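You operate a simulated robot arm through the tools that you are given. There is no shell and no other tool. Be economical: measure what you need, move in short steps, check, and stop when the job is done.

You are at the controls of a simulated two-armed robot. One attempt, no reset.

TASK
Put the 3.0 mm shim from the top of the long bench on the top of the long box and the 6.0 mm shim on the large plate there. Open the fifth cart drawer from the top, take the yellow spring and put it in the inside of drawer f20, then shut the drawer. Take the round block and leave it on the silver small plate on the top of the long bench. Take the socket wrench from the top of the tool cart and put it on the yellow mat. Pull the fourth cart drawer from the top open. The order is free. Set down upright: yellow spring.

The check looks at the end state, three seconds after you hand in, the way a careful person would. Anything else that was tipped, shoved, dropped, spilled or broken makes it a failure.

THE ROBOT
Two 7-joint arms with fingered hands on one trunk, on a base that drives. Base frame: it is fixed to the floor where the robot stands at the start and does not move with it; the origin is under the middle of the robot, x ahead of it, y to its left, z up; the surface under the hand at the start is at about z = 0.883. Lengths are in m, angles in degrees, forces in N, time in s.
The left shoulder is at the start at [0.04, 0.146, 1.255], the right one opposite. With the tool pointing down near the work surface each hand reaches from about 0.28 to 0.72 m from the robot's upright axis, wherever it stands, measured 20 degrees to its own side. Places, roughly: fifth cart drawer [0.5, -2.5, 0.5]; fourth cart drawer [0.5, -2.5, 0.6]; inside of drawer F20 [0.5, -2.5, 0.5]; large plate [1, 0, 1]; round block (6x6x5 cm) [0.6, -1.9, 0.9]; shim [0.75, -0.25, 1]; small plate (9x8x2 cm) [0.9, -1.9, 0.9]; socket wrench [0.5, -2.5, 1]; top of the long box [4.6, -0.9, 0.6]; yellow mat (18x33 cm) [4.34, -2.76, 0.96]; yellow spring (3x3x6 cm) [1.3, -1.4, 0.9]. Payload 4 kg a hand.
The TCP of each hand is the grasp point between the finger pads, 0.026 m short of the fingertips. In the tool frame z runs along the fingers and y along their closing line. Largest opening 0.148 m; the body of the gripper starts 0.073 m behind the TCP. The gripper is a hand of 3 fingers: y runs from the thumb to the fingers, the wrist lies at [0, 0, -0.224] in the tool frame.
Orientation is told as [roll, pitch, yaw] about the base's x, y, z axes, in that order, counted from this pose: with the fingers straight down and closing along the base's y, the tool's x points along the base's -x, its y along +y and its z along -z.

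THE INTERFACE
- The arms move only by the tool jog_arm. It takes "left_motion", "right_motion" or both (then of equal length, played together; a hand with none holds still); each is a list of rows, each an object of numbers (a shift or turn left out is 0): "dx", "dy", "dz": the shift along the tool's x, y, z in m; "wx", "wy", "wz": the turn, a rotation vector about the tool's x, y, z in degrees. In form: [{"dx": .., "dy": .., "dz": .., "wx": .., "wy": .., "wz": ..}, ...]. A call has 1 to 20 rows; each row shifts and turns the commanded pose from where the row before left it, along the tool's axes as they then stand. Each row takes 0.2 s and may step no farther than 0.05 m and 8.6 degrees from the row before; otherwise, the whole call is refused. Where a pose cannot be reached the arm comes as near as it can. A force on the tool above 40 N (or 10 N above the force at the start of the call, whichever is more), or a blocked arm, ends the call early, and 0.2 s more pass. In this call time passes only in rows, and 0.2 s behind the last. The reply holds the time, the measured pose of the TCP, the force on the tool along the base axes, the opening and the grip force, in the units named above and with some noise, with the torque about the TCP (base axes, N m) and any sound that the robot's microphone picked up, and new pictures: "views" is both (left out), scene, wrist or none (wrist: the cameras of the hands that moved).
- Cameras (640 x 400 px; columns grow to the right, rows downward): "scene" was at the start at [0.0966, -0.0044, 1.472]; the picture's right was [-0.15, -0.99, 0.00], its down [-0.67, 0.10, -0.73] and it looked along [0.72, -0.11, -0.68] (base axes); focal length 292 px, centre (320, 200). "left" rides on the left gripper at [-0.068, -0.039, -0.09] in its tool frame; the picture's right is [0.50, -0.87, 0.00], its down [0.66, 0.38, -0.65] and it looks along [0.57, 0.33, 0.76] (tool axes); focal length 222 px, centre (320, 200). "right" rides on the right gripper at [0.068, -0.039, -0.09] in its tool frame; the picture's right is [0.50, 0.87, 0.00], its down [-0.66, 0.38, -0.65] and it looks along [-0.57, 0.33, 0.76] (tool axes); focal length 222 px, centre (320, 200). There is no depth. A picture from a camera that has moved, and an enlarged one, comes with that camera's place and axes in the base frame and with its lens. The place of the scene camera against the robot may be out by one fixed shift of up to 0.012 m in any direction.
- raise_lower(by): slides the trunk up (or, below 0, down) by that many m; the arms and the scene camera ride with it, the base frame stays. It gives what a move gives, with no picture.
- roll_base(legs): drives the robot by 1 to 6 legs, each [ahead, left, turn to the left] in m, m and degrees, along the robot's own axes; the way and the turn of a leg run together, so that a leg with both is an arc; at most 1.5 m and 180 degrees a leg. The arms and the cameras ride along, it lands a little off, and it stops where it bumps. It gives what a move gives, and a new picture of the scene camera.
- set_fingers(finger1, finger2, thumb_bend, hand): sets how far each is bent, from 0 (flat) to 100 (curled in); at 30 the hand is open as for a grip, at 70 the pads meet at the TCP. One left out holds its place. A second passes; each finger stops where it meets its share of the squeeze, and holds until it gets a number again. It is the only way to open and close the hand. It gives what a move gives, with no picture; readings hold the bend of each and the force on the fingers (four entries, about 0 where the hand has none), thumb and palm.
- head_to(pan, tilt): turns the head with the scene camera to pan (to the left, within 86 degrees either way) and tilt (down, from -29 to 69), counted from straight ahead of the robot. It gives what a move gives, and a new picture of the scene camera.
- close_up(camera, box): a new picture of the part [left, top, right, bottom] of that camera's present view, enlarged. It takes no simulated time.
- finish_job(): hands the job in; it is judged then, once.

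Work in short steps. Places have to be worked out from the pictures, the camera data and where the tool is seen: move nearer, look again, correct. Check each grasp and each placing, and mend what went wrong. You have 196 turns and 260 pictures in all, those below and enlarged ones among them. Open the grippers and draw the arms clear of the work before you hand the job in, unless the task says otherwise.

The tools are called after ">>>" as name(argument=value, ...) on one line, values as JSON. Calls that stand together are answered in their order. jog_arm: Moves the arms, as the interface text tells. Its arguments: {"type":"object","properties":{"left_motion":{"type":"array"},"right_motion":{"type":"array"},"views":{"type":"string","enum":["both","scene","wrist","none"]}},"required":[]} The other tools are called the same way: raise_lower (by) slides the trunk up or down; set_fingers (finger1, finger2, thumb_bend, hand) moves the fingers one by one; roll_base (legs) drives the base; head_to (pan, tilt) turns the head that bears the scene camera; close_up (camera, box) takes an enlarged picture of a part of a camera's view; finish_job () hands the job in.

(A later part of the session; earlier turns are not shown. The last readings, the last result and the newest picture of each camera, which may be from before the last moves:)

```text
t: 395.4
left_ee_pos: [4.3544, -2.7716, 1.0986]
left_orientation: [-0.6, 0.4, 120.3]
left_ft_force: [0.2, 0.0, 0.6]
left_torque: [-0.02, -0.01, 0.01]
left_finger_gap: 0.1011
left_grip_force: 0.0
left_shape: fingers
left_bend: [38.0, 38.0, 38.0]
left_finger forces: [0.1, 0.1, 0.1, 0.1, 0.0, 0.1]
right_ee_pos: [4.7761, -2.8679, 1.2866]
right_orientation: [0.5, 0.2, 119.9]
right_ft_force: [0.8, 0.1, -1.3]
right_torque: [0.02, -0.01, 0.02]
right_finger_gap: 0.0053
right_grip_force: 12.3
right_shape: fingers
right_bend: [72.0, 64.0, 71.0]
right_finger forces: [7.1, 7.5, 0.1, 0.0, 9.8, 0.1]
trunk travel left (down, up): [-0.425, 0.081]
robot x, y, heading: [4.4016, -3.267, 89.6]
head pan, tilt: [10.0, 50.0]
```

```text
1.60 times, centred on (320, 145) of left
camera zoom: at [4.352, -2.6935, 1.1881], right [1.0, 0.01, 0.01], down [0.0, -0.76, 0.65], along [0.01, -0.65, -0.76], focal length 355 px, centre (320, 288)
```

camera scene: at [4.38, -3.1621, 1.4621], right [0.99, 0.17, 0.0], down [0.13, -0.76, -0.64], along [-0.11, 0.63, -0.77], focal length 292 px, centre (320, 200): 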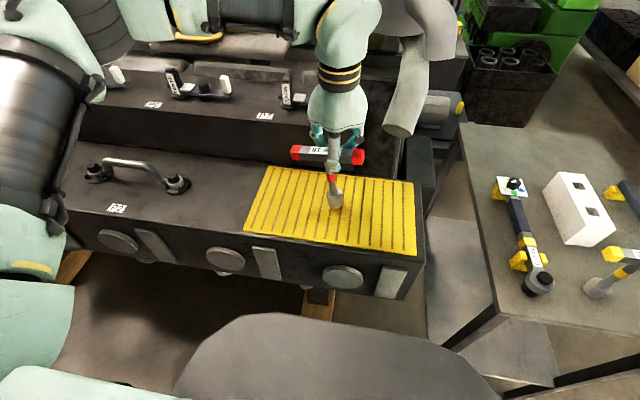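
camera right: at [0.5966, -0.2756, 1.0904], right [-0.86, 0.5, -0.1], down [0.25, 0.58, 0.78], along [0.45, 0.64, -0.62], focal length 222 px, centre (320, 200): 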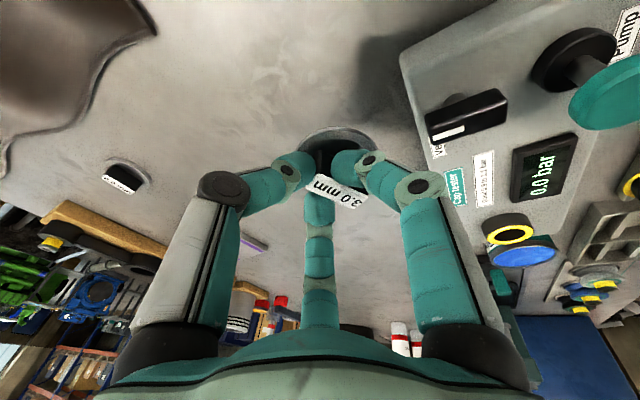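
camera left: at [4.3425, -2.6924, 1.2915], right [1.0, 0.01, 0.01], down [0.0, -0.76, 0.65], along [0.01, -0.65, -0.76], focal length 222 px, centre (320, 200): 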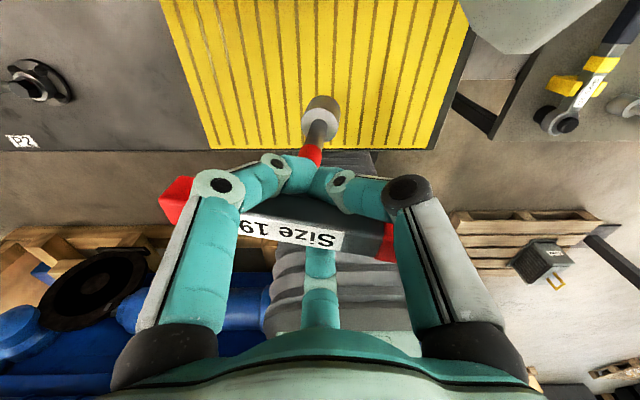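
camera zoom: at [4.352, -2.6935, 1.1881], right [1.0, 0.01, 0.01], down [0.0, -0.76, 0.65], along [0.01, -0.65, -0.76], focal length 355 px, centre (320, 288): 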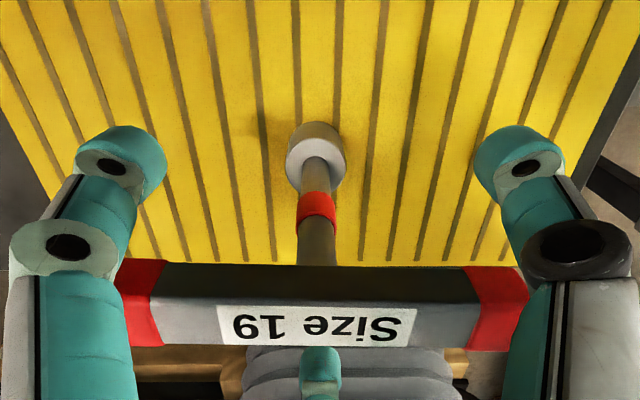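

Free-standing. I rise slowly.

>>> jog_arm(left_motion=[{"dz": -0.008}, {"dz": -0.012}, {"dz": -0.02}, {"dz": -0.03}, {"dz": -0.04}, {"dz": -0.04}], views="both")

```text
t: 396.8
left_ee_pos: [4.3515, -2.7743, 1.2481]
left_orientation: [-0.7, 0.4, 120.3]
left_ft_force: [-0.2, 0.3, 0.1]
left_torque: [0.02, 0.0, -0.01]
left_finger_gap: 0.1009
left_grip_force: 0.0
left_shape: fingers
left_bend: [38.0, 38.0, 38.0]
left_finger forces: [0.0, 0.0, 0.0, 0.0, 0.0, 0.0]
right_ee_pos: [4.7766, -2.8686, 1.2861]
right_orientation: [0.4, 0.2, 119.9]
right_ft_force: [-0.7, -1.1, -0.9]
right_torque: [-0.03, 0.02, 0.0]
right_finger_gap: 0.0054
right_grip_force: 12.1
right_shape: fingers
right_bend: [72.0, 64.0, 71.0]
right_finger forces: [7.1, 7.7, 0.0, 0.1, 9.9, 0.0]
trunk travel left (down, up): [-0.425, 0.081]
robot x, y, heading: [4.3999, -3.2657, 89.7]
head pan, tilt: [10.0, 50.0]
camera scene: at [4.3807, -3.1638, 1.4622], right [0.99, 0.17, 0.0], down [0.13, -0.75, -0.64], along [-0.11, 0.63, -0.77], focal length 292 px, centre (320, 200)
camera left: at [4.3501, -2.6955, 1.339], right [1.0, 0.01, 0.01], down [0.0, -0.76, 0.65], along [0.01, -0.65, -0.76], focal length 222 px, centre (320, 200)
```

scene: 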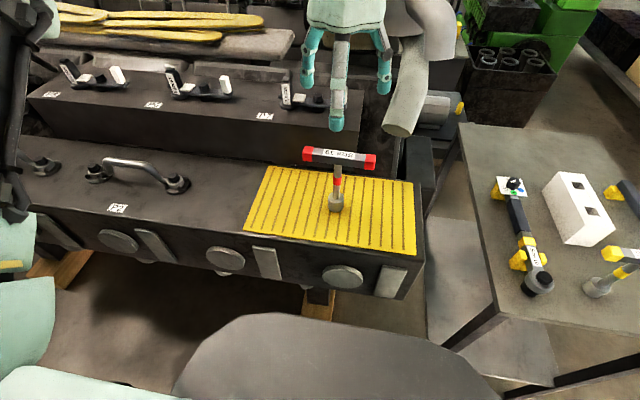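
left: 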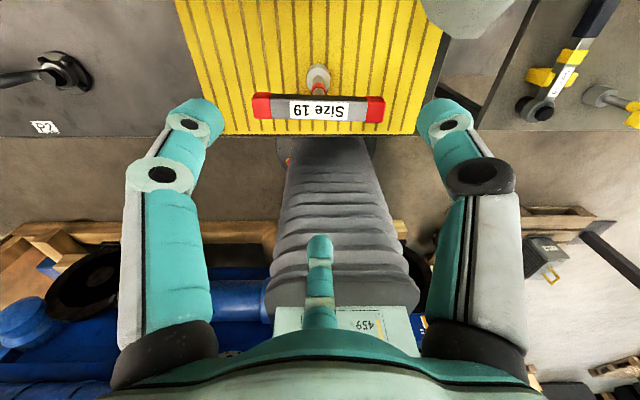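

The wrench stands on the mat. Now I look for the long box (≈[4.6,-0.9,0.6]) and a way there.

>>> head_to(pan=-20, tilt=20)

>>> head_to(pan=-60, tilt=25)

```text
t: 397.7
left_ee_pos: [4.35, -2.7732, 1.2487]
left_orientation: [-0.7, 0.3, 120.3]
left_ft_force: [-0.7, 0.1, -0.8]
left_torque: [0.01, -0.01, -0.01]
left_finger_gap: 0.1011
left_grip_force: 0.2
left_shape: fingers
left_bend: [38.0, 38.0, 38.0]
left_finger forces: [0.1, 0.0, 0.0, 0.0, 0.1, 0.1]
right_ee_pos: [4.7762, -2.8673, 1.2851]
right_orientation: [0.4, 0.3, 119.8]
right_ft_force: [0.8, 0.2, -1.2]
right_torque: [0.01, -0.03, -0.04]
right_finger_gap: 0.0053
right_grip_force: 12.6
right_shape: fingers
right_bend: [72.0, 64.0, 71.0]
right_finger forces: [7.1, 7.7, 0.0, 0.1, 9.8, 0.0]
trunk travel left (down, up): [-0.425, 0.081]
robot x, y, heading: [4.4015, -3.2708, 89.9]
head pan, tilt: [-20.0, 20.0]
camera scene: at [4.4253, -3.1511, 1.5076], right [0.94, -0.35, 0.0], down [-0.12, -0.32, -0.94], along [0.33, 0.88, -0.34], focal length 292 px, centre (320, 200)
```

scene: 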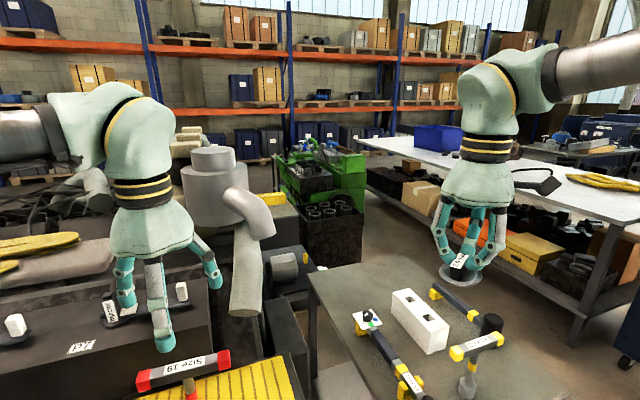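

```text
t: 398.8
left_ee_pos: [4.3512, -2.7729, 1.2475]
left_orientation: [-0.6, 0.3, 120.4]
left_ft_force: [-0.5, -0.4, -0.4]
left_torque: [0.0, -0.02, -0.01]
left_finger_gap: 0.1014
left_grip_force: 0.0
left_shape: fingers
left_bend: [38.0, 38.0, 38.0]
left_finger forces: [0.0, 0.0, 0.0, 0.0, 0.0, 0.0]
right_ee_pos: [4.7765, -2.8673, 1.2861]
right_orientation: [0.4, 0.3, 119.9]
right_ft_force: [0.4, 0.2, -1.0]
right_torque: [-0.01, 0.01, 0.01]
right_finger_gap: 0.0052
right_grip_force: 12.4
right_shape: fingers
right_bend: [72.0, 64.0, 71.0]
right_finger forces: [7.1, 7.6, 0.1, 0.0, 9.9, 0.1]
trunk travel left (down, up): [-0.425, 0.081]
robot x, y, heading: [4.3994, -3.2674, 89.8]
head pan, tilt: [-60.0, 25.0]
camera scene: at [4.4732, -3.1929, 1.4996], right [0.5, -0.87, 0.0], down [-0.37, -0.21, -0.91], along [0.79, 0.45, -0.42], focal length 292 px, centre (320, 200)
```

scene: 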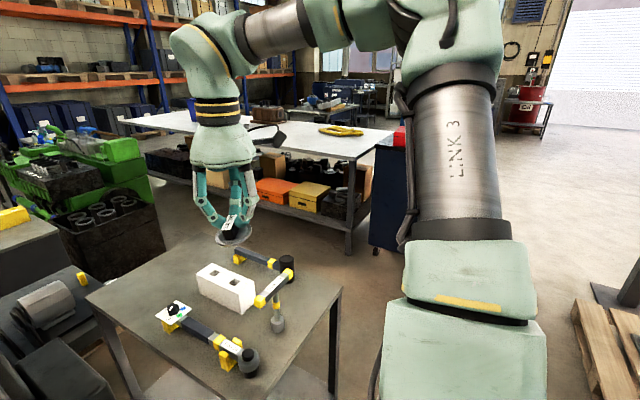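

I back away from the table and slide along the aisle to x≈5.75 to look for access to the long box from there.

>>> roll_base(legs=[[-0.25, 0, 0], [0, -1.3, 0], [0.3, 0, 0]])

>>> head_to(pan=25, tilt=22)

```text
t: 408.4
left_ee_pos: [5.646, -2.7363, 1.2498]
left_orientation: [-0.8, 0.1, 120.4]
left_ft_force: [0.4, 0.2, 0.4]
left_torque: [0.02, -0.01, 0.0]
left_finger_gap: 0.1009
left_grip_force: 0.0
left_shape: fingers
left_bend: [38.0, 38.0, 38.0]
left_finger forces: [0.0, 0.1, 0.0, 0.0, 0.0, 0.0]
right_ee_pos: [6.0706, -2.8299, 1.287]
right_orientation: [0.5, 0.2, 119.9]
right_ft_force: [0.4, -0.8, -1.1]
right_torque: [0.06, 0.0, 0.0]
right_finger_gap: 0.005
right_grip_force: 12.9
right_shape: fingers
right_bend: [72.0, 64.0, 71.0]
right_finger forces: [7.1, 7.6, 0.0, 0.0, 9.7, 0.1]
trunk travel left (down, up): [-0.425, 0.081]
robot x, y, heading: [5.6938, -3.2299, 89.8]
head pan, tilt: [-60.0, 25.0]
camera scene: at [5.7672, -3.1566, 1.4998], right [0.5, -0.87, 0.0], down [-0.37, -0.21, -0.91], along [0.79, 0.45, -0.42], focal length 292 px, centre (320, 200)
```

scene: 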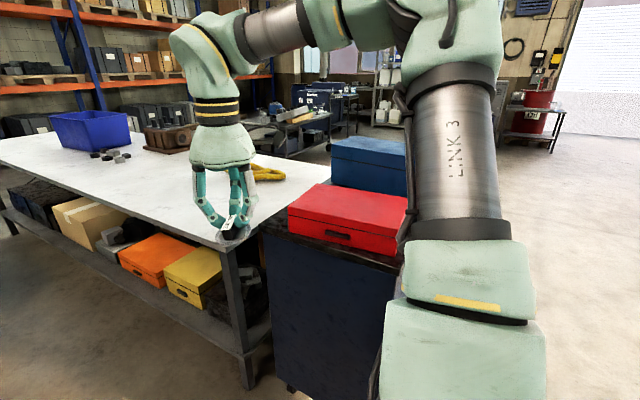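

```text
t: 410.0
left_ee_pos: [5.6449, -2.7336, 1.2478]
left_orientation: [-0.7, 0.4, 120.4]
left_ft_force: [-0.3, -0.1, -0.3]
left_torque: [-0.01, -0.04, -0.01]
left_finger_gap: 0.1007
left_grip_force: 0.2
left_shape: fingers
left_bend: [38.0, 38.0, 38.0]
left_finger forces: [0.1, 0.1, 0.1, 0.0, 0.0, 0.1]
right_ee_pos: [6.0706, -2.8277, 1.2854]
right_orientation: [0.4, 0.3, 119.9]
right_ft_force: [-0.5, 0.7, -0.9]
right_torque: [0.0, -0.01, -0.02]
right_finger_gap: 0.0051
right_grip_force: 11.9
right_shape: fingers
right_bend: [72.0, 64.0, 71.0]
right_finger forces: [7.1, 7.6, 0.0, 0.0, 9.8, 0.1]
trunk travel left (down, up): [-0.425, 0.081]
robot x, y, heading: [5.689, -3.2294, 90.1]
head pan, tilt: [25.0, 22.0]
camera scene: at [5.6484, -3.1152, 1.5045], right [0.91, 0.42, 0.0], down [0.16, -0.34, -0.93], along [-0.39, 0.84, -0.37], focal length 292 px, centre (320, 200)
```

scene: 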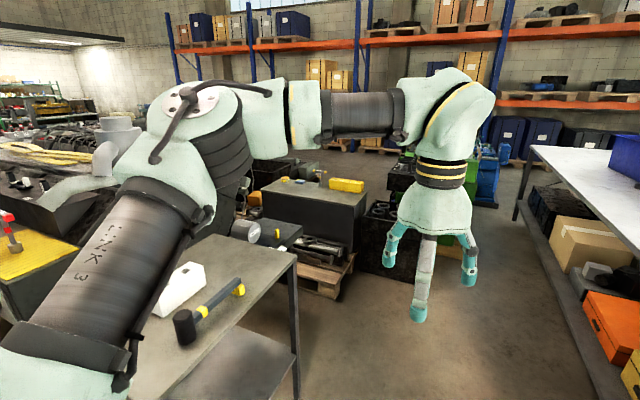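

The long box (dark grey, yellow items on top) is at ≈[4.64,-1.0]. I drive forward through the gap to about [5.62,-1.75] and look again.

>>> roll_base(legs=[[0.8, 0.06, 0], [0.7, 0.0, 0]])

>>> head_to(pan=50, tilt=38)

```text
t: 417.7
left_ee_pos: [5.5965, -1.2337, 1.248]
left_orientation: [-0.6, 0.2, 120.1]
left_ft_force: [-0.7, -0.6, 0.2]
left_torque: [-0.01, -0.03, -0.01]
left_finger_gap: 0.101
left_grip_force: 0.0
left_shape: fingers
left_bend: [38.0, 38.0, 38.0]
left_finger forces: [0.0, 0.1, 0.1, 0.1, 0.1, 0.0]
right_ee_pos: [6.0219, -1.3295, 1.2863]
right_orientation: [0.5, 0.1, 119.7]
right_ft_force: [-0.4, 0.0, -1.9]
right_torque: [0.04, 0.01, 0.01]
right_finger_gap: 0.0049
right_grip_force: 12.2
right_shape: fingers
right_bend: [72.0, 64.0, 71.0]
right_finger forces: [7.1, 7.5, 0.0, 0.0, 9.6, 0.0]
trunk travel left (down, up): [-0.425, 0.081]
robot x, y, heading: [5.643, -1.727, 89.6]
head pan, tilt: [25.0, 22.0]
camera scene: at [5.5992, -1.6154, 1.5046], right [0.91, 0.41, 0.0], down [0.16, -0.34, -0.93], along [-0.38, 0.84, -0.37], focal length 292 px, centre (320, 200)
```

scene: 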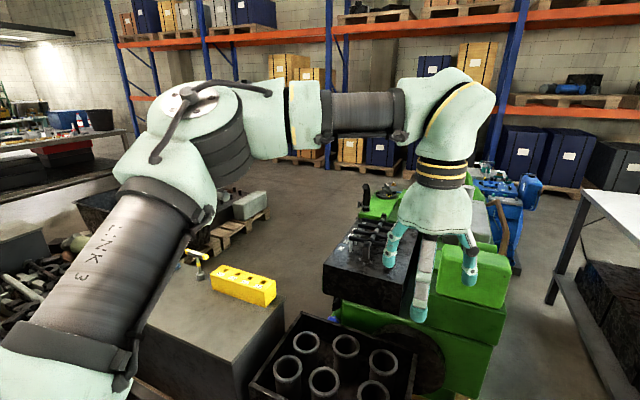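

```text
t: 418.6
left_ee_pos: [5.5981, -1.2333, 1.2474]
left_orientation: [-0.7, 0.2, 120.1]
left_ft_force: [0.0, 0.6, 0.4]
left_torque: [-0.01, 0.01, 0.01]
left_finger_gap: 0.1011
left_grip_force: 0.0
left_shape: fingers
left_bend: [38.0, 38.0, 38.0]
left_finger forces: [0.0, 0.1, 0.1, 0.1, 0.0, 0.0]
right_ee_pos: [6.0235, -1.3278, 1.2862]
right_orientation: [0.6, 0.3, 119.7]
right_ft_force: [-1.1, -0.6, -1.8]
right_torque: [-0.01, 0.01, 0.0]
right_finger_gap: 0.0053
right_grip_force: 12.1
right_shape: fingers
right_bend: [72.0, 64.0, 71.0]
right_finger forces: [7.0, 7.6, 0.0, 0.0, 9.6, 0.0]
trunk travel left (down, up): [-0.425, 0.081]
robot x, y, heading: [5.6419, -1.7258, 89.6]
head pan, tilt: [50.0, 38.0]
camera scene: at [5.5722, -1.6419, 1.4793], right [0.65, 0.76, 0.0], down [0.47, -0.4, -0.79], along [-0.6, 0.51, -0.62], focal length 292 px, centre (320, 200)
```

scene: 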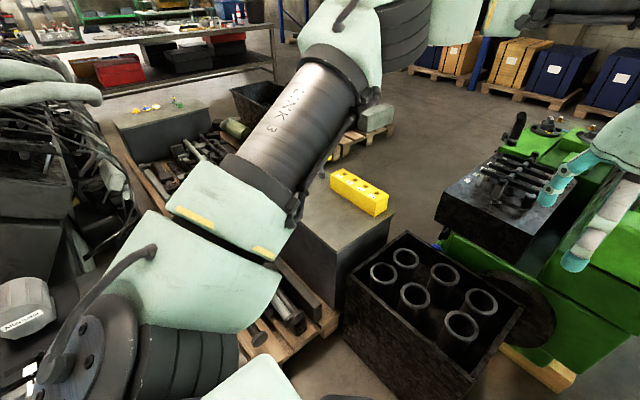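

The long box's right end spans x≈4.2–5.05, y≈-1.08…-0.73; target [4.92,-0.97]. I drive to about [5.2,-1.41] and turn to heading ≈142°.

>>> roll_base(legs=[[0.2, 0.3, 0], [0.11, 0.14, 0], [0, 0, 52]])

>>> head_to(pan=-15, tilt=55)

```text
t: 421.6
left_ee_pos: [5.2588, -1.0003, 1.2504]
left_orientation: [-0.8, 0.0, 120.3]
left_ft_force: [0.0, -1.1, 0.0]
left_torque: [0.01, -0.03, 0.0]
left_finger_gap: 0.1009
left_grip_force: 0.2
left_shape: fingers
left_bend: [38.0, 38.0, 38.0]
left_finger forces: [0.1, 0.1, 0.0, 0.1, 0.1, 0.0]
right_ee_pos: [5.6838, -1.0925, 1.288]
right_orientation: [0.3, -0.1, 120.0]
right_ft_force: [-0.2, 0.4, -0.9]
right_torque: [0.05, -0.03, -0.04]
right_finger_gap: 0.0052
right_grip_force: 12.1
right_shape: fingers
right_bend: [72.0, 64.0, 71.0]
right_finger forces: [7.4, 7.8, 0.1, 0.0, 9.6, 0.0]
trunk travel left (down, up): [-0.425, 0.081]
robot x, y, heading: [5.307, -1.4868, 90.3]
head pan, tilt: [50.0, 38.0]
stopped in leg 2: the robot was blocked; the commanded pose is now the measured one
camera scene: at [5.2354, -1.41, 1.4796], right [0.64, 0.77, 0.0], down [0.47, -0.39, -0.79], along [-0.6, 0.51, -0.61], focal length 292 px, centre (320, 200)
```

scene: 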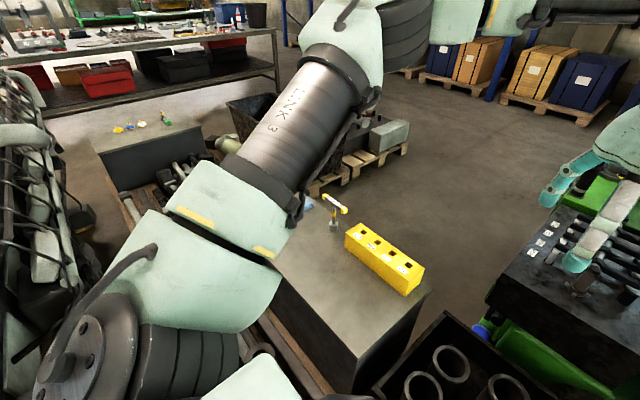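

```text
t: 422.9
left_ee_pos: [5.2584, -0.9935, 1.2481]
left_orientation: [-0.6, 0.2, 120.4]
left_ft_force: [0.2, -0.2, -0.4]
left_torque: [0.0, -0.01, 0.02]
left_finger_gap: 0.1013
left_grip_force: 0.2
left_shape: fingers
left_bend: [38.0, 38.0, 38.0]
left_finger forces: [0.1, 0.0, 0.0, 0.0, 0.0, 0.1]
right_ee_pos: [5.6834, -1.0862, 1.286]
right_orientation: [0.5, 0.3, 120.0]
right_ft_force: [0.1, -0.6, -1.1]
right_torque: [0.0, -0.01, -0.01]
right_finger_gap: 0.005
right_grip_force: 12.2
right_shape: fingers
right_bend: [72.0, 64.0, 71.0]
right_finger forces: [7.3, 7.7, 0.0, 0.0, 9.6, 0.1]
trunk travel left (down, up): [-0.425, 0.081]
robot x, y, heading: [5.3073, -1.4888, 90.0]
head pan, tilt: [-15.0, 55.0]
camera scene: at [5.3195, -1.3889, 1.4556], right [0.97, -0.26, 0.0], down [-0.21, -0.79, -0.57], along [0.15, 0.55, -0.82], focal length 292 px, centre (320, 200)
```

scene: 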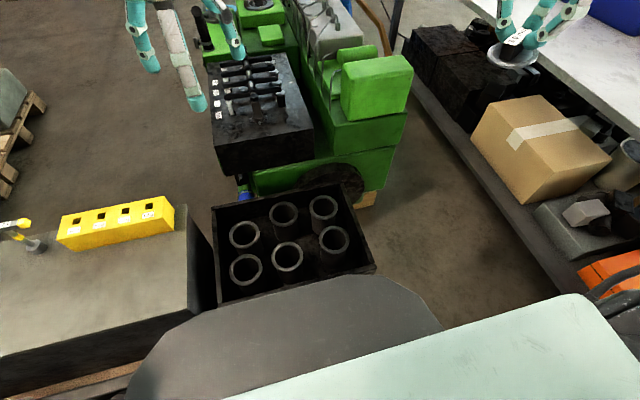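

I was stopped probably by the pallet on the left. I shift right 3 cm, ahead 0.14, and turn to ≈155°.

>>> roll_base(legs=[[0, -0.04, 0], [0.13, 0, 0], [0, 0, 64]])

>>> head_to(pan=-20, tilt=55)

```text
t: 424.8
left_ee_pos: [5.3032, -0.8641, 1.2456]
left_orientation: [-0.3, 0.5, 120.2]
left_ft_force: [0.5, 0.5, -0.3]
left_torque: [-0.05, 0.01, -0.01]
left_finger_gap: 0.1012
left_grip_force: 0.1
left_shape: fingers
left_bend: [38.0, 38.0, 38.0]
left_finger forces: [0.1, 0.0, 0.0, 0.0, 0.0, 0.0]
right_ee_pos: [5.7263, -0.9552, 1.2838]
right_orientation: [0.8, 0.5, 120.0]
right_ft_force: [-0.4, 0.5, -1.8]
right_torque: [-0.04, 0.02, 0.01]
right_finger_gap: 0.005
right_grip_force: 12.1
right_shape: fingers
right_bend: [72.0, 64.0, 71.0]
right_finger forces: [7.3, 7.6, 0.0, 0.0, 9.5, 0.1]
trunk travel left (down, up): [-0.425, 0.081]
robot x, y, heading: [5.3478, -1.362, 89.7]
head pan, tilt: [-15.0, 55.0]
stopped in leg 2: the robot was blocked; the commanded pose is now the measured one
camera scene: at [5.3637, -1.2571, 1.4551], right [0.97, -0.26, 0.0], down [-0.21, -0.79, -0.57], along [0.15, 0.55, -0.82], focal length 292 px, centre (320, 200)
```

scene: 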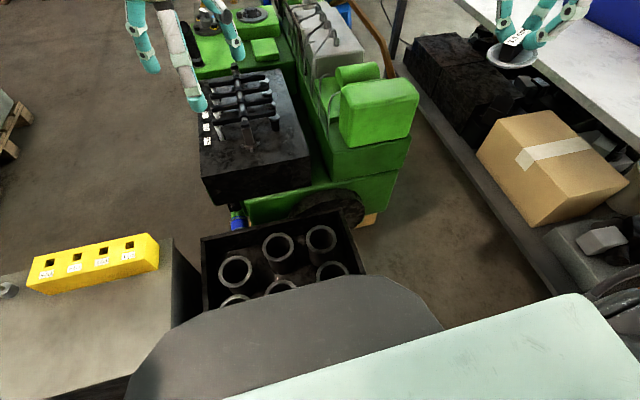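

```text
t: 425.5
left_ee_pos: [5.3022, -0.8673, 1.2474]
left_orientation: [-0.6, 0.2, 120.2]
left_ft_force: [-0.4, -0.3, 0.2]
left_torque: [0.0, -0.01, -0.01]
left_finger_gap: 0.1014
left_grip_force: 0.1
left_shape: fingers
left_bend: [38.0, 38.0, 38.0]
left_finger forces: [0.0, 0.0, 0.0, 0.0, 0.1, 0.0]
right_ee_pos: [5.7262, -0.9585, 1.2849]
right_orientation: [0.6, 0.2, 120.0]
right_ft_force: [-0.4, 0.9, -1.0]
right_torque: [-0.04, 0.01, 0.01]
right_finger_gap: 0.0047
right_grip_force: 12.2
right_shape: fingers
right_bend: [72.0, 64.0, 71.0]
right_finger forces: [7.2, 7.6, 0.0, 0.1, 9.5, 0.0]
trunk travel left (down, up): [-0.425, 0.081]
robot x, y, heading: [5.3497, -1.3622, 89.8]
head pan, tilt: [-20.0, 55.0]
camera scene: at [5.3683, -1.2631, 1.4554], right [0.94, -0.34, 0.0], down [-0.28, -0.77, -0.57], along [0.2, 0.54, -0.82], focal length 292 px, centre (320, 200)
```

scene: 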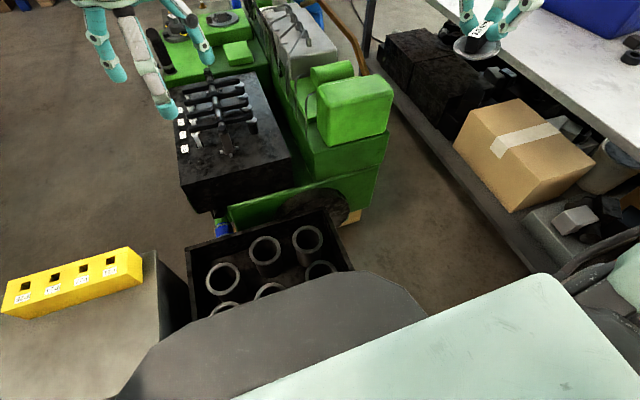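

Now stopped at the crate; I back 3 cm and turn left 64° in place.

>>> roll_base(legs=[[-0.03, 0, 0], [0, 0, 64]])

>>> head_to(pan=-22, tilt=50)

```text
t: 429.1
left_ee_pos: [4.8842, -1.2188, 1.2483]
left_orientation: [-0.7, 0.2, -175.7]
left_ft_force: [0.9, -0.5, 0.1]
left_torque: [0.01, 0.01, 0.01]
left_finger_gap: 0.1014
left_grip_force: 0.1
left_shape: fingers
left_bend: [38.0, 38.0, 38.0]
left_finger forces: [0.0, 0.0, 0.0, 0.1, 0.1, 0.0]
right_ee_pos: [5.1533, -0.877, 1.2854]
right_orientation: [0.5, 0.3, -175.9]
right_ft_force: [0.0, 0.0, -1.2]
right_torque: [0.01, -0.03, 0.0]
right_finger_gap: 0.0048
right_grip_force: 12.0
right_shape: fingers
right_bend: [72.0, 64.0, 71.0]
right_finger forces: [7.0, 7.4, 0.0, 0.0, 9.8, 0.0]
trunk travel left (down, up): [-0.425, 0.081]
robot x, y, heading: [5.3519, -1.392, 154.2]
head pan, tilt: [-20.0, 55.0]
camera scene: at [5.2746, -1.3225, 1.4556], right [0.72, 0.69, 0.0], down [0.57, -0.59, -0.57], along [-0.4, 0.41, -0.82], focal length 292 px, centre (320, 200)
```

scene: 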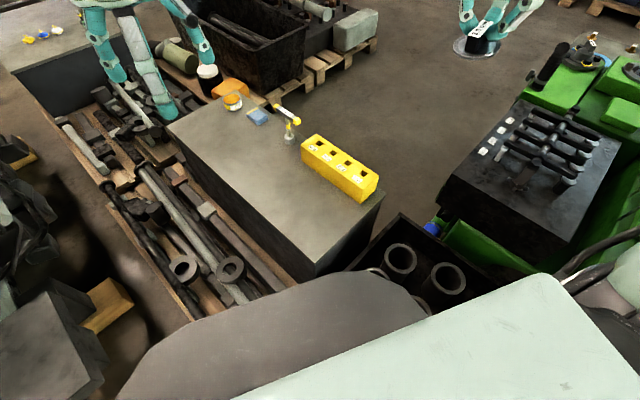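

```text
t: 429.8
left_ee_pos: [4.8846, -1.2193, 1.2487]
left_orientation: [-0.8, 0.2, -175.7]
left_ft_force: [0.4, 0.8, 0.5]
left_torque: [0.01, 0.06, 0.0]
left_finger_gap: 0.1013
left_grip_force: 0.1
left_shape: fingers
left_bend: [38.0, 38.0, 38.0]
left_finger forces: [0.0, 0.0, 0.1, 0.1, 0.0, 0.0]
right_ee_pos: [5.152, -0.878, 1.2849]
right_orientation: [0.7, 0.3, -176.0]
right_ft_force: [-0.1, 0.7, -1.6]
right_torque: [0.02, 0.03, 0.04]
right_finger_gap: 0.0052
right_grip_force: 11.9
right_shape: fingers
right_bend: [72.0, 64.0, 71.0]
right_finger forces: [7.0, 7.5, 0.0, 0.1, 9.8, 0.0]
trunk travel left (down, up): [-0.425, 0.081]
robot x, y, heading: [5.3527, -1.3888, 154.3]
head pan, tilt: [-22.0, 50.0]
camera scene: at [5.273, -1.3173, 1.4621], right [0.74, 0.67, 0.0], down [0.51, -0.57, -0.64], along [-0.43, 0.48, -0.77], focal length 292 px, centre (320, 200)
```

scene: 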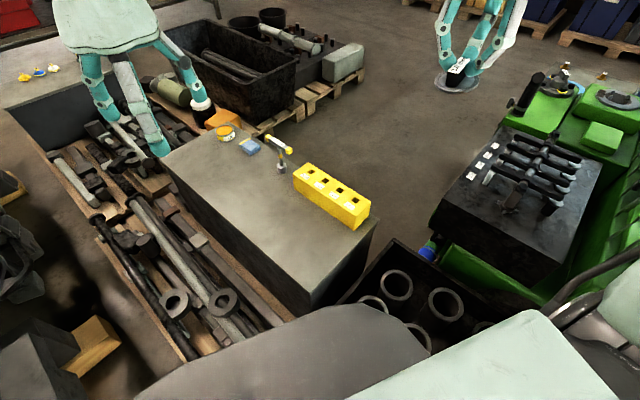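

Clear view. Target on the box's free near end ≈[4.95,-0.975]. I lower the trunk by 0.38 in two steps.

>>> raise_lower(by=-0.2)

>>> raise_lower(by=-0.18)

```text
t: 431.9
left_ee_pos: [4.8856, -1.2196, 1.0495]
left_orientation: [-0.7, 0.1, -175.6]
left_ft_force: [0.7, -0.7, -0.5]
left_torque: [-0.02, -0.01, 0.06]
left_finger_gap: 0.1012
left_grip_force: 0.2
left_shape: fingers
left_bend: [38.0, 38.0, 38.0]
left_finger forces: [0.0, 0.1, 0.0, 0.0, 0.0, 0.1]
right_ee_pos: [5.1523, -0.8775, 1.087]
right_orientation: [0.5, 0.1, -176.0]
right_ft_force: [-0.5, 0.7, -1.8]
right_torque: [0.0, 0.03, 0.0]
right_finger_gap: 0.0048
right_grip_force: 12.4
right_shape: fingers
right_bend: [72.0, 64.0, 71.0]
right_finger forces: [7.0, 7.6, 0.1, 0.0, 9.7, 0.1]
trunk travel left (down, up): [-0.225, 0.281]
robot x, y, heading: [5.347, -1.3935, 153.8]
head pan, tilt: [-22.0, 50.0]
```

```text
t: 433.9
left_ee_pos: [4.885, -1.2183, 0.8665]
left_orientation: [-0.6, 0.2, -175.6]
left_ft_force: [-1.0, -0.2, 0.1]
left_torque: [-0.02, -0.02, -0.01]
left_finger_gap: 0.1011
left_grip_force: 0.1
left_shape: fingers
left_bend: [38.0, 38.0, 38.0]
left_finger forces: [0.1, 0.0, 0.0, 0.0, 0.0, 0.1]
right_ee_pos: [5.1524, -0.8775, 0.9051]
right_orientation: [0.6, 0.3, -176.0]
right_ft_force: [0.0, -0.2, -0.9]
right_torque: [0.02, -0.01, 0.0]
right_finger_gap: 0.005
right_grip_force: 12.1
right_shape: fingers
right_bend: [72.0, 64.0, 71.0]
right_finger forces: [7.0, 7.4, 0.0, 0.0, 9.7, 0.0]
trunk travel left (down, up): [-0.045, 0.461]
robot x, y, heading: [5.3481, -1.388, 154.0]
head pan, tilt: [-22.0, 50.0]
```

Move the right hand over the target, drawing the left hand back a bit.

>>> jog_arm(right_motion=[{"dx": -0.0347, "dy": 0.0139}, {"dx": -0.0347, "dy": 0.0139}, {"dx": -0.0347, "dy": 0.0139}, {"dx": -0.0347, "dy": 0.0139}, {"dx": -0.0347, "dy": 0.0139}, {"dx": -0.0347, "dy": 0.0139}], left_motion=[{"dx": 0.0173, "dy": 0.01}, {"dx": 0.0173, "dy": 0.01}, {"dx": 0.0173, "dy": 0.01}, {"dx": 0.0173, "dy": 0.01}, {"dx": 0.0173, "dy": 0.01}, {"dx": 0.0173, "dy": 0.01}], views="scene")

>>> close_up(camera="right", box=[0, 0, 640, 400])

```text
t: 435.4
left_ee_pos: [4.9938, -1.2705, 0.8679]
left_orientation: [-0.8, 0.1, -175.6]
left_ft_force: [-0.6, 0.5, -0.2]
left_torque: [0.05, 0.01, -0.01]
left_finger_gap: 0.1014
left_grip_force: 0.0
left_shape: fingers
left_bend: [38.0, 38.0, 38.0]
left_finger forces: [0.1, 0.0, 0.0, 0.1, 0.0, 0.0]
right_ee_pos: [4.9799, -0.9647, 0.9103]
right_orientation: [0.8, -0.1, -176.1]
right_ft_force: [-0.1, -0.2, -0.3]
right_torque: [0.02, 0.01, 0.01]
right_finger_gap: 0.0047
right_grip_force: 12.0
right_shape: fingers
right_bend: [72.0, 64.0, 72.0]
right_finger forces: [7.1, 7.5, 0.0, 0.0, 9.4, 0.1]
right hand out of reach, approached as far as the arm can: row 6
trunk travel left (down, up): [-0.045, 0.461]
robot x, y, heading: [5.3516, -1.3924, 154.0]
head pan, tilt: [-22.0, 50.0]
camera scene: at [5.2736, -1.3176, 1.0813], right [0.74, 0.67, 0.0], down [0.51, -0.57, -0.64], along [-0.43, 0.48, -0.77], focal length 292 px, centre (320, 200)
```

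scene: 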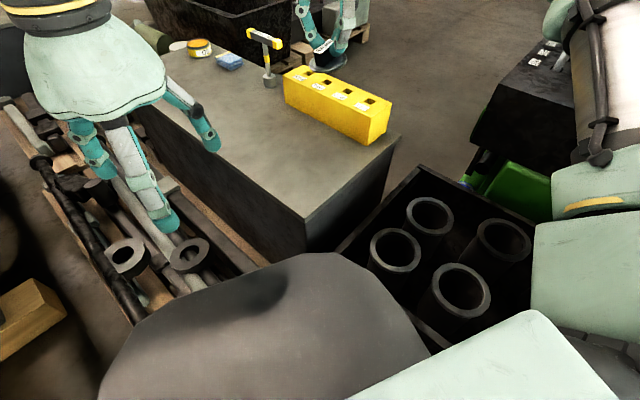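

```text
1.00 times, centred on (320, 200) of right (not enlarged: the box is as wide or as high as the picture)
camera zoom: at [5.0447, -0.9209, 0.9991], right [0.56, -0.83, 0.01], down [-0.63, -0.41, 0.66], along [-0.54, -0.37, -0.75], focal length 222 px, centre (320, 200)
```

zoom: 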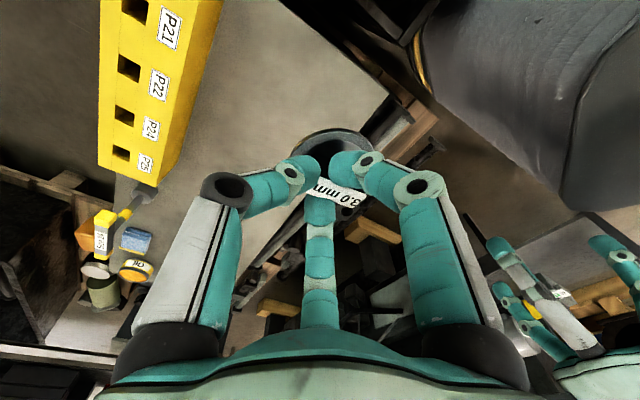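

The spot below is ~4 cm from the box end; I want 3 cm more inward. I descend to z≈0.80 where reach is better, then shift.

>>> jog_arm(right_motion=[{"dz": 0.035}, {"dz": 0.035}, {"dz": 0.03}, {"dx": -0.015, "dy": 0.001}, {"dx": -0.015, "dy": 0.001}], views="wrist")

```text
t: 436.6
left_ee_pos: [4.9924, -1.2695, 0.8664]
left_orientation: [-0.6, 0.2, -175.8]
left_ft_force: [0.4, 0.8, -0.2]
left_torque: [-0.01, -0.01, -0.01]
left_finger_gap: 0.1011
left_grip_force: 0.0
left_shape: fingers
left_bend: [38.0, 38.0, 38.0]
left_finger forces: [0.0, 0.1, 0.1, 0.0, 0.0, 0.0]
right_ee_pos: [4.9518, -0.9691, 0.8074]
right_orientation: [0.6, 0.2, -176.1]
right_ft_force: [-0.3, -0.3, -1.8]
right_torque: [0.0, 0.0, 0.0]
right_finger_gap: 0.0042
right_grip_force: 11.2
right_shape: fingers
right_bend: [72.0, 64.0, 72.0]
right_finger forces: [7.1, 7.4, 0.1, 0.0, 9.1, 0.0]
trunk travel left (down, up): [-0.045, 0.461]
robot x, y, heading: [5.3527, -1.3926, 154.1]
head pan, tilt: [-22.0, 50.0]
camera right: at [5.0151, -0.9248, 0.8983], right [0.56, -0.83, 0.01], down [-0.63, -0.42, 0.66], along [-0.54, -0.37, -0.75], focal length 222 px, centre (320, 200)
```

right: 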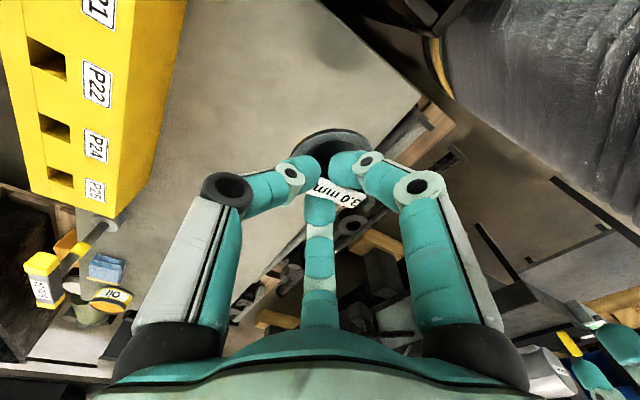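

Good spot now. The shim was gripped with the hand tilted 12°, so I check how it sits in the hand before lowering.

>>> close_up(camera="right", box=[240, 100, 420, 230])

>>> close_up(camera="scene", box=[240, 0, 420, 120])

```text
3.08 times, centred on (330, 165) of right
camera zoom: at [5.0151, -0.9248, 0.8983], right [0.56, -0.83, 0.01], down [-0.63, -0.42, 0.66], along [-0.54, -0.37, -0.75], focal length 684 px, centre (289, 308)
```

zoom: 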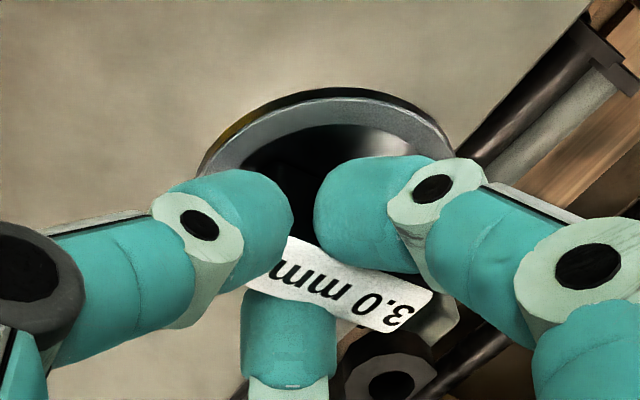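

```text
3.33 times, centred on (330, 60) of scene
camera zoom: at [5.2725, -1.3168, 1.0811], right [0.74, 0.67, 0.0], down [0.51, -0.57, -0.64], along [-0.43, 0.48, -0.77], focal length 975 px, centre (287, 667)
```

zoom: 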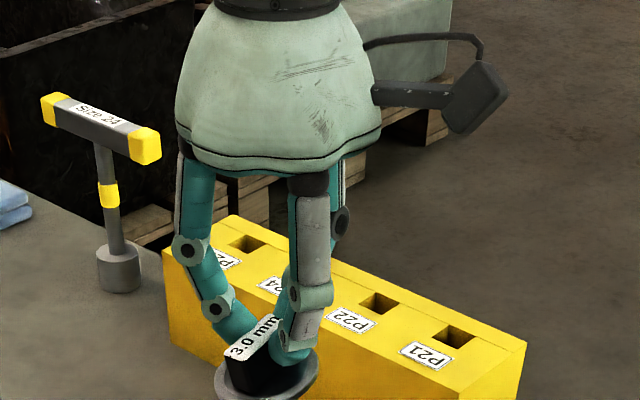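

I restore the 12° tilt (wy -12) so that the shim is level, and lower to z≈0.70.

>>> jog_arm(right_motion=[{"wy": -4}, {"wy": -4}, {"wy": -4}, {"dz": 0.0342, "dx": 0.0073}, {"dz": 0.0342, "dx": 0.0073}, {"dz": 0.0342, "dx": 0.0073}], views="wrist")

>>> close_up(camera="scene", box=[250, 20, 410, 140])

```text
t: 437.9
left_ee_pos: [4.9927, -1.2713, 0.8675]
left_orientation: [-0.7, 0.1, -175.7]
left_ft_force: [-0.3, -0.5, 0.8]
left_torque: [0.0, 0.02, 0.01]
left_finger_gap: 0.1014
left_grip_force: 0.0
left_shape: fingers
left_bend: [38.0, 38.0, 38.0]
left_finger forces: [0.0, 0.1, 0.0, 0.0, 0.0, 0.0]
right_ee_pos: [4.9494, -0.9701, 0.703]
right_orientation: [0.6, -11.8, -176.1]
right_ft_force: [0.4, -0.9, -1.8]
right_torque: [0.04, -0.01, -0.02]
right_finger_gap: 0.0042
right_grip_force: 11.7
right_shape: fingers
right_bend: [72.0, 64.0, 72.0]
right_finger forces: [7.1, 7.2, 0.0, 0.1, 8.9, 0.0]
trunk travel left (down, up): [-0.045, 0.461]
robot x, y, heading: [5.3487, -1.3879, 154.0]
head pan, tilt: [-22.0, 50.0]
camera right: at [5.0314, -0.9256, 0.7772], right [0.55, -0.83, -0.09], down [-0.48, -0.41, 0.78], along [-0.68, -0.38, -0.62], focal length 222 px, centre (320, 200)
```

right: 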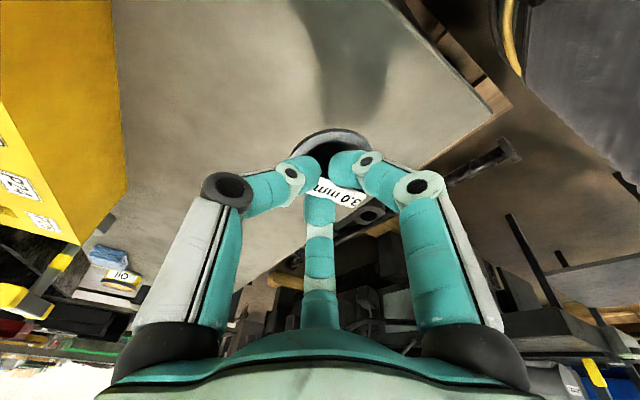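

```text
3.33 times, centred on (330, 80) of scene
camera zoom: at [5.2726, -1.3173, 1.0812], right [0.74, 0.67, 0.0], down [0.51, -0.57, -0.64], along [-0.43, 0.48, -0.77], focal length 975 px, centre (287, 600)
```

zoom: 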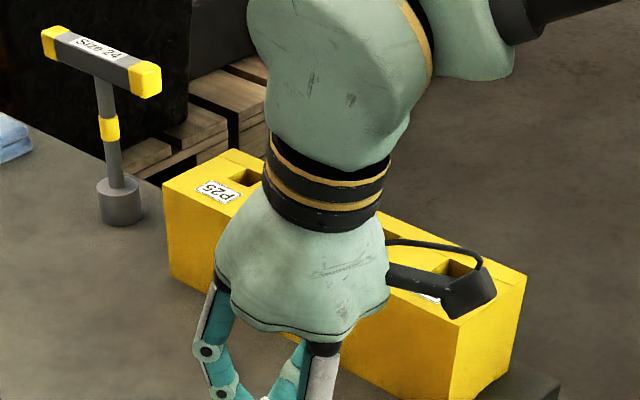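

Continue lowering to ≈0.66, then slow steps to contact.

>>> jog_arm(right_motion=[{"dz": 0.0196, "dx": 0.0042}, {"dz": 0.0147, "dx": 0.0031}], views="wrist")

>>> close_up(camera="scene", box=[250, 50, 410, 170])

```text
t: 438.6
left_ee_pos: [4.9935, -1.2716, 0.8683]
left_orientation: [-0.7, 0.2, -175.8]
left_ft_force: [0.3, 0.1, -0.1]
left_torque: [0.0, 0.01, -0.01]
left_finger_gap: 0.1014
left_grip_force: 0.0
left_shape: fingers
left_bend: [38.0, 38.0, 38.0]
left_finger forces: [0.0, 0.0, 0.0, 0.0, 0.0, 0.0]
right_ee_pos: [4.951, -0.9707, 0.6695]
right_orientation: [0.6, -11.9, -176.1]
right_ft_force: [-0.5, 0.8, -1.7]
right_torque: [0.02, 0.01, 0.0]
right_finger_gap: 0.0041
right_grip_force: 11.7
right_shape: fingers
right_bend: [72.0, 64.0, 72.0]
right_finger forces: [7.0, 7.3, 0.0, 0.0, 8.9, 0.1]
trunk travel left (down, up): [-0.045, 0.461]
robot x, y, heading: [5.3466, -1.3931, 153.9]
head pan, tilt: [-22.0, 50.0]
camera right: at [5.0317, -0.9261, 0.7428], right [0.55, -0.83, -0.09], down [-0.48, -0.41, 0.78], along [-0.68, -0.38, -0.62], focal length 222 px, centre (320, 200)
```

right: 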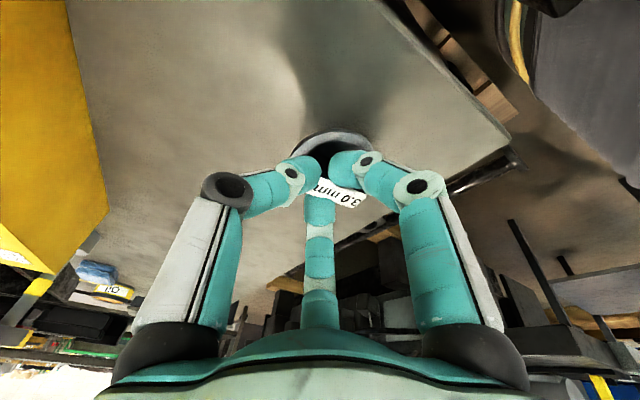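

```text
3.33 times, centred on (330, 110) of scene
camera zoom: at [5.273, -1.3172, 1.0812], right [0.74, 0.67, 0.0], down [0.51, -0.57, -0.64], along [-0.43, 0.48, -0.77], focal length 975 px, centre (287, 500)
```

zoom: 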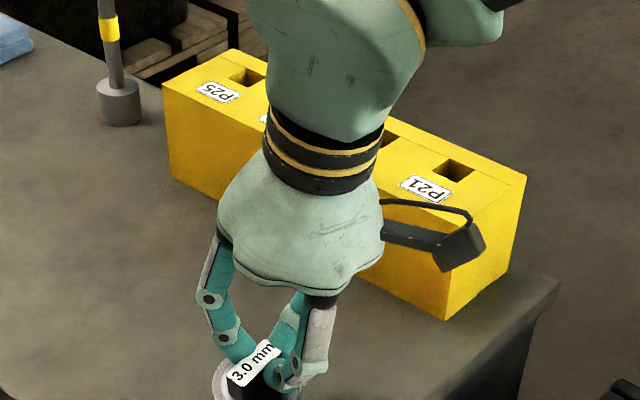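

Lower in small rows until contact.

>>> jog_arm(right_motion=[{"dz": 0.0059, "dx": 0.0012}, {"dz": 0.0049, "dx": 0.001}, {"dz": 0.0049, "dx": 0.001}, {"dz": 0.0039, "dx": 0.0008}, {"dz": 0.0029, "dx": 0.0006}], views="none")

>>> close_up(camera="scene", box=[260, 80, 400, 200])

```text
t: 439.8
left_ee_pos: [4.9929, -1.2709, 0.8662]
left_orientation: [-0.6, 0.3, -175.7]
left_ft_force: [-1.0, 0.2, 0.6]
left_torque: [-0.02, -0.02, -0.01]
left_finger_gap: 0.1013
left_grip_force: 0.0
left_shape: fingers
left_bend: [38.0, 38.0, 38.0]
left_finger forces: [0.1, 0.0, 0.1, 0.0, 0.1, 0.0]
right_ee_pos: [4.9501, -0.971, 0.6462]
right_orientation: [0.6, -11.8, -176.1]
right_ft_force: [0.0, 0.0, -0.9]
right_torque: [0.01, -0.03, 0.02]
right_finger_gap: 0.0042
right_grip_force: 11.5
right_shape: fingers
right_bend: [73.0, 64.0, 72.0]
right_finger forces: [7.5, 7.4, 0.0, 0.1, 9.0, 0.1]
trunk travel left (down, up): [-0.045, 0.461]
robot x, y, heading: [5.3528, -1.3885, 154.0]
head pan, tilt: [-22.0, 50.0]
```

```text
3.33 times, centred on (330, 140) of scene
camera zoom: at [5.273, -1.3174, 1.0812], right [0.74, 0.67, 0.0], down [0.51, -0.57, -0.64], along [-0.43, 0.48, -0.77], focal length 975 px, centre (287, 400)
```

zoom: 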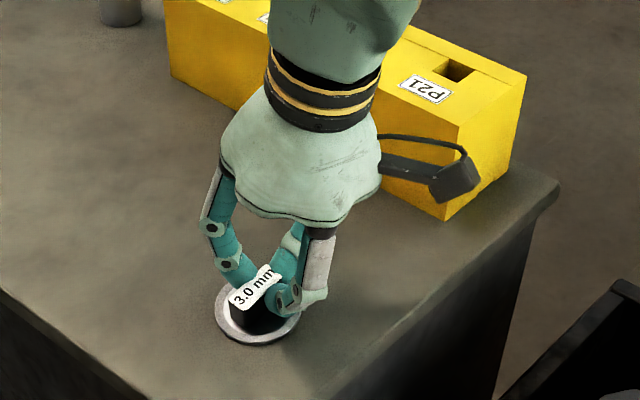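

The disc is just touching. Two more millimetres, then release.

>>> jog_arm(right_motion=[{"dz": 0.002, "dx": 0.0004}, {"dz": 0.002, "dx": 0.0004}], views="none")

>>> close_up(camera="scene", box=[280, 120, 380, 200])

```text
t: 440.4
left_ee_pos: [4.9922, -1.2718, 0.8667]
left_orientation: [-0.7, 0.2, -175.7]
left_ft_force: [0.1, 0.3, 0.4]
left_torque: [-0.01, 0.02, 0.0]
left_finger_gap: 0.1011
left_grip_force: 0.1
left_shape: fingers
left_bend: [38.0, 38.0, 38.0]
left_finger forces: [0.0, 0.0, 0.0, 0.0, 0.0, 0.1]
right_ee_pos: [4.9509, -0.9714, 0.6422]
right_orientation: [0.5, -11.8, -176.0]
right_ft_force: [-0.5, -0.2, 2.0]
right_torque: [-0.08, 0.04, 0.01]
right_finger_gap: 0.0039
right_grip_force: 13.1
right_shape: fingers
right_bend: [73.0, 64.0, 72.0]
right_finger forces: [8.5, 8.2, 0.0, 0.0, 9.7, 0.1]
trunk travel left (down, up): [-0.045, 0.461]
robot x, y, heading: [5.3473, -1.3915, 153.8]
head pan, tilt: [-22.0, 50.0]
```

```text
5.00 times, centred on (330, 160) of scene
camera zoom: at [5.2731, -1.3175, 1.0812], right [0.74, 0.67, 0.0], down [0.51, -0.57, -0.64], along [-0.43, 0.48, -0.77], focal length 1463 px, centre (270, 400)
```

zoom: 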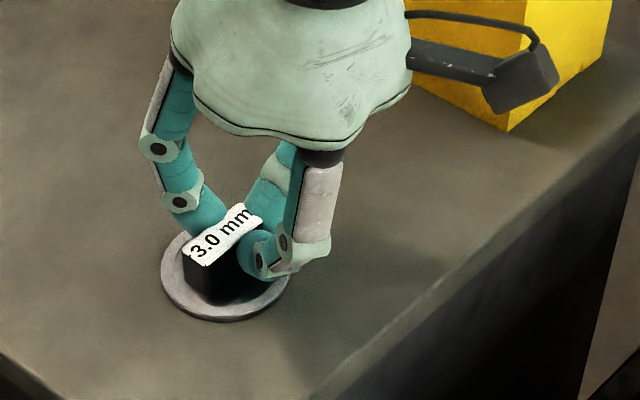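

It lies flat on the box. Release and lift.

>>> set_fingers(hand="right", finger1=50, finger2=50, thumb_bend=50)

>>> jog_arm(right_motion=[{"dz": -0.0147, "dx": -0.0031}, {"dz": -0.0294, "dx": -0.0062}, {"dz": -0.0391, "dx": -0.0083}, {"dz": -0.0391, "dx": -0.0083}, {"dz": -0.0391, "dx": -0.0083}], views="both")

```text
t: 441.4
left_ee_pos: [4.9928, -1.2705, 0.8676]
left_orientation: [-0.6, 0.2, -175.7]
left_ft_force: [0.2, 0.3, -0.3]
left_torque: [0.0, -0.01, -0.01]
left_finger_gap: 0.1012
left_grip_force: 0.1
left_shape: fingers
left_bend: [38.0, 38.0, 38.0]
left_finger forces: [0.0, 0.0, 0.1, 0.0, 0.0, 0.0]
right_ee_pos: [4.9513, -0.971, 0.6415]
right_orientation: [0.5, -11.8, -176.1]
right_ft_force: [-0.2, 0.8, -0.3]
right_torque: [0.02, -0.03, 0.02]
right_finger_gap: 0.0613
right_grip_force: 0.1
right_shape: fingers
right_bend: [50.0, 50.0, 50.0]
right_finger forces: [0.0, 0.0, 0.0, 0.1, 0.0, 0.1]
trunk travel left (down, up): [-0.045, 0.461]
robot x, y, heading: [5.348, -1.3928, 154.2]
head pan, tilt: [-22.0, 50.0]
```

```text
t: 442.6
left_ee_pos: [4.9935, -1.2712, 0.8662]
left_orientation: [-0.6, 0.1, -175.7]
left_ft_force: [-0.1, -0.6, -0.3]
left_torque: [-0.02, 0.0, -0.02]
left_finger_gap: 0.1013
left_grip_force: 0.0
left_shape: fingers
left_bend: [38.0, 38.0, 38.0]
left_finger forces: [0.1, 0.1, 0.1, 0.1, 0.0, 0.1]
right_ee_pos: [4.9521, -0.9701, 0.8078]
right_orientation: [0.5, -11.8, -176.0]
right_ft_force: [-0.4, -1.5, 0.3]
right_torque: [0.02, -0.03, -0.01]
right_finger_gap: 0.0619
right_grip_force: 0.0
right_shape: fingers
right_bend: [50.0, 50.0, 50.0]
right_finger forces: [0.0, 0.0, 0.1, 0.0, 0.0, 0.1]
trunk travel left (down, up): [-0.045, 0.461]
robot x, y, heading: [5.3484, -1.3905, 153.9]
head pan, tilt: [-22.0, 50.0]
camera scene: at [5.2734, -1.3178, 1.0813], right [0.74, 0.67, 0.0], down [0.51, -0.57, -0.64], along [-0.43, 0.48, -0.77], focal length 292 px, centre (320, 200)
camera right: at [5.0321, -0.9245, 0.8817], right [0.55, -0.83, -0.09], down [-0.48, -0.41, 0.78], along [-0.68, -0.38, -0.62], focal length 222 px, centre (320, 200)
```

scene: 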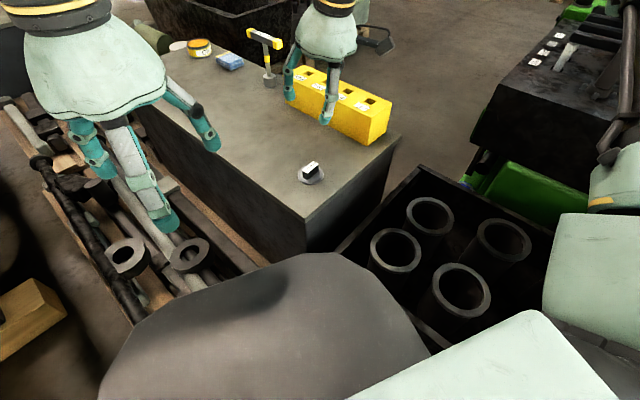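
right: 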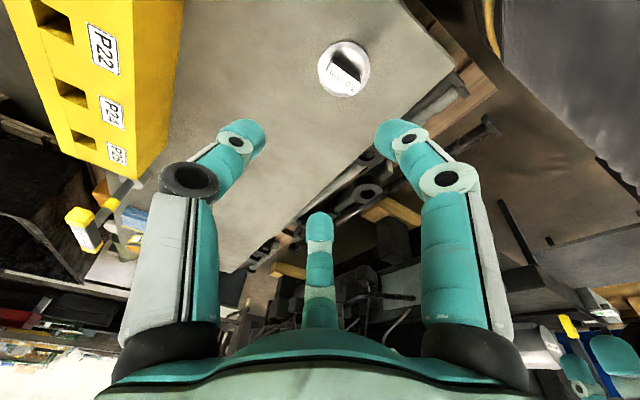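

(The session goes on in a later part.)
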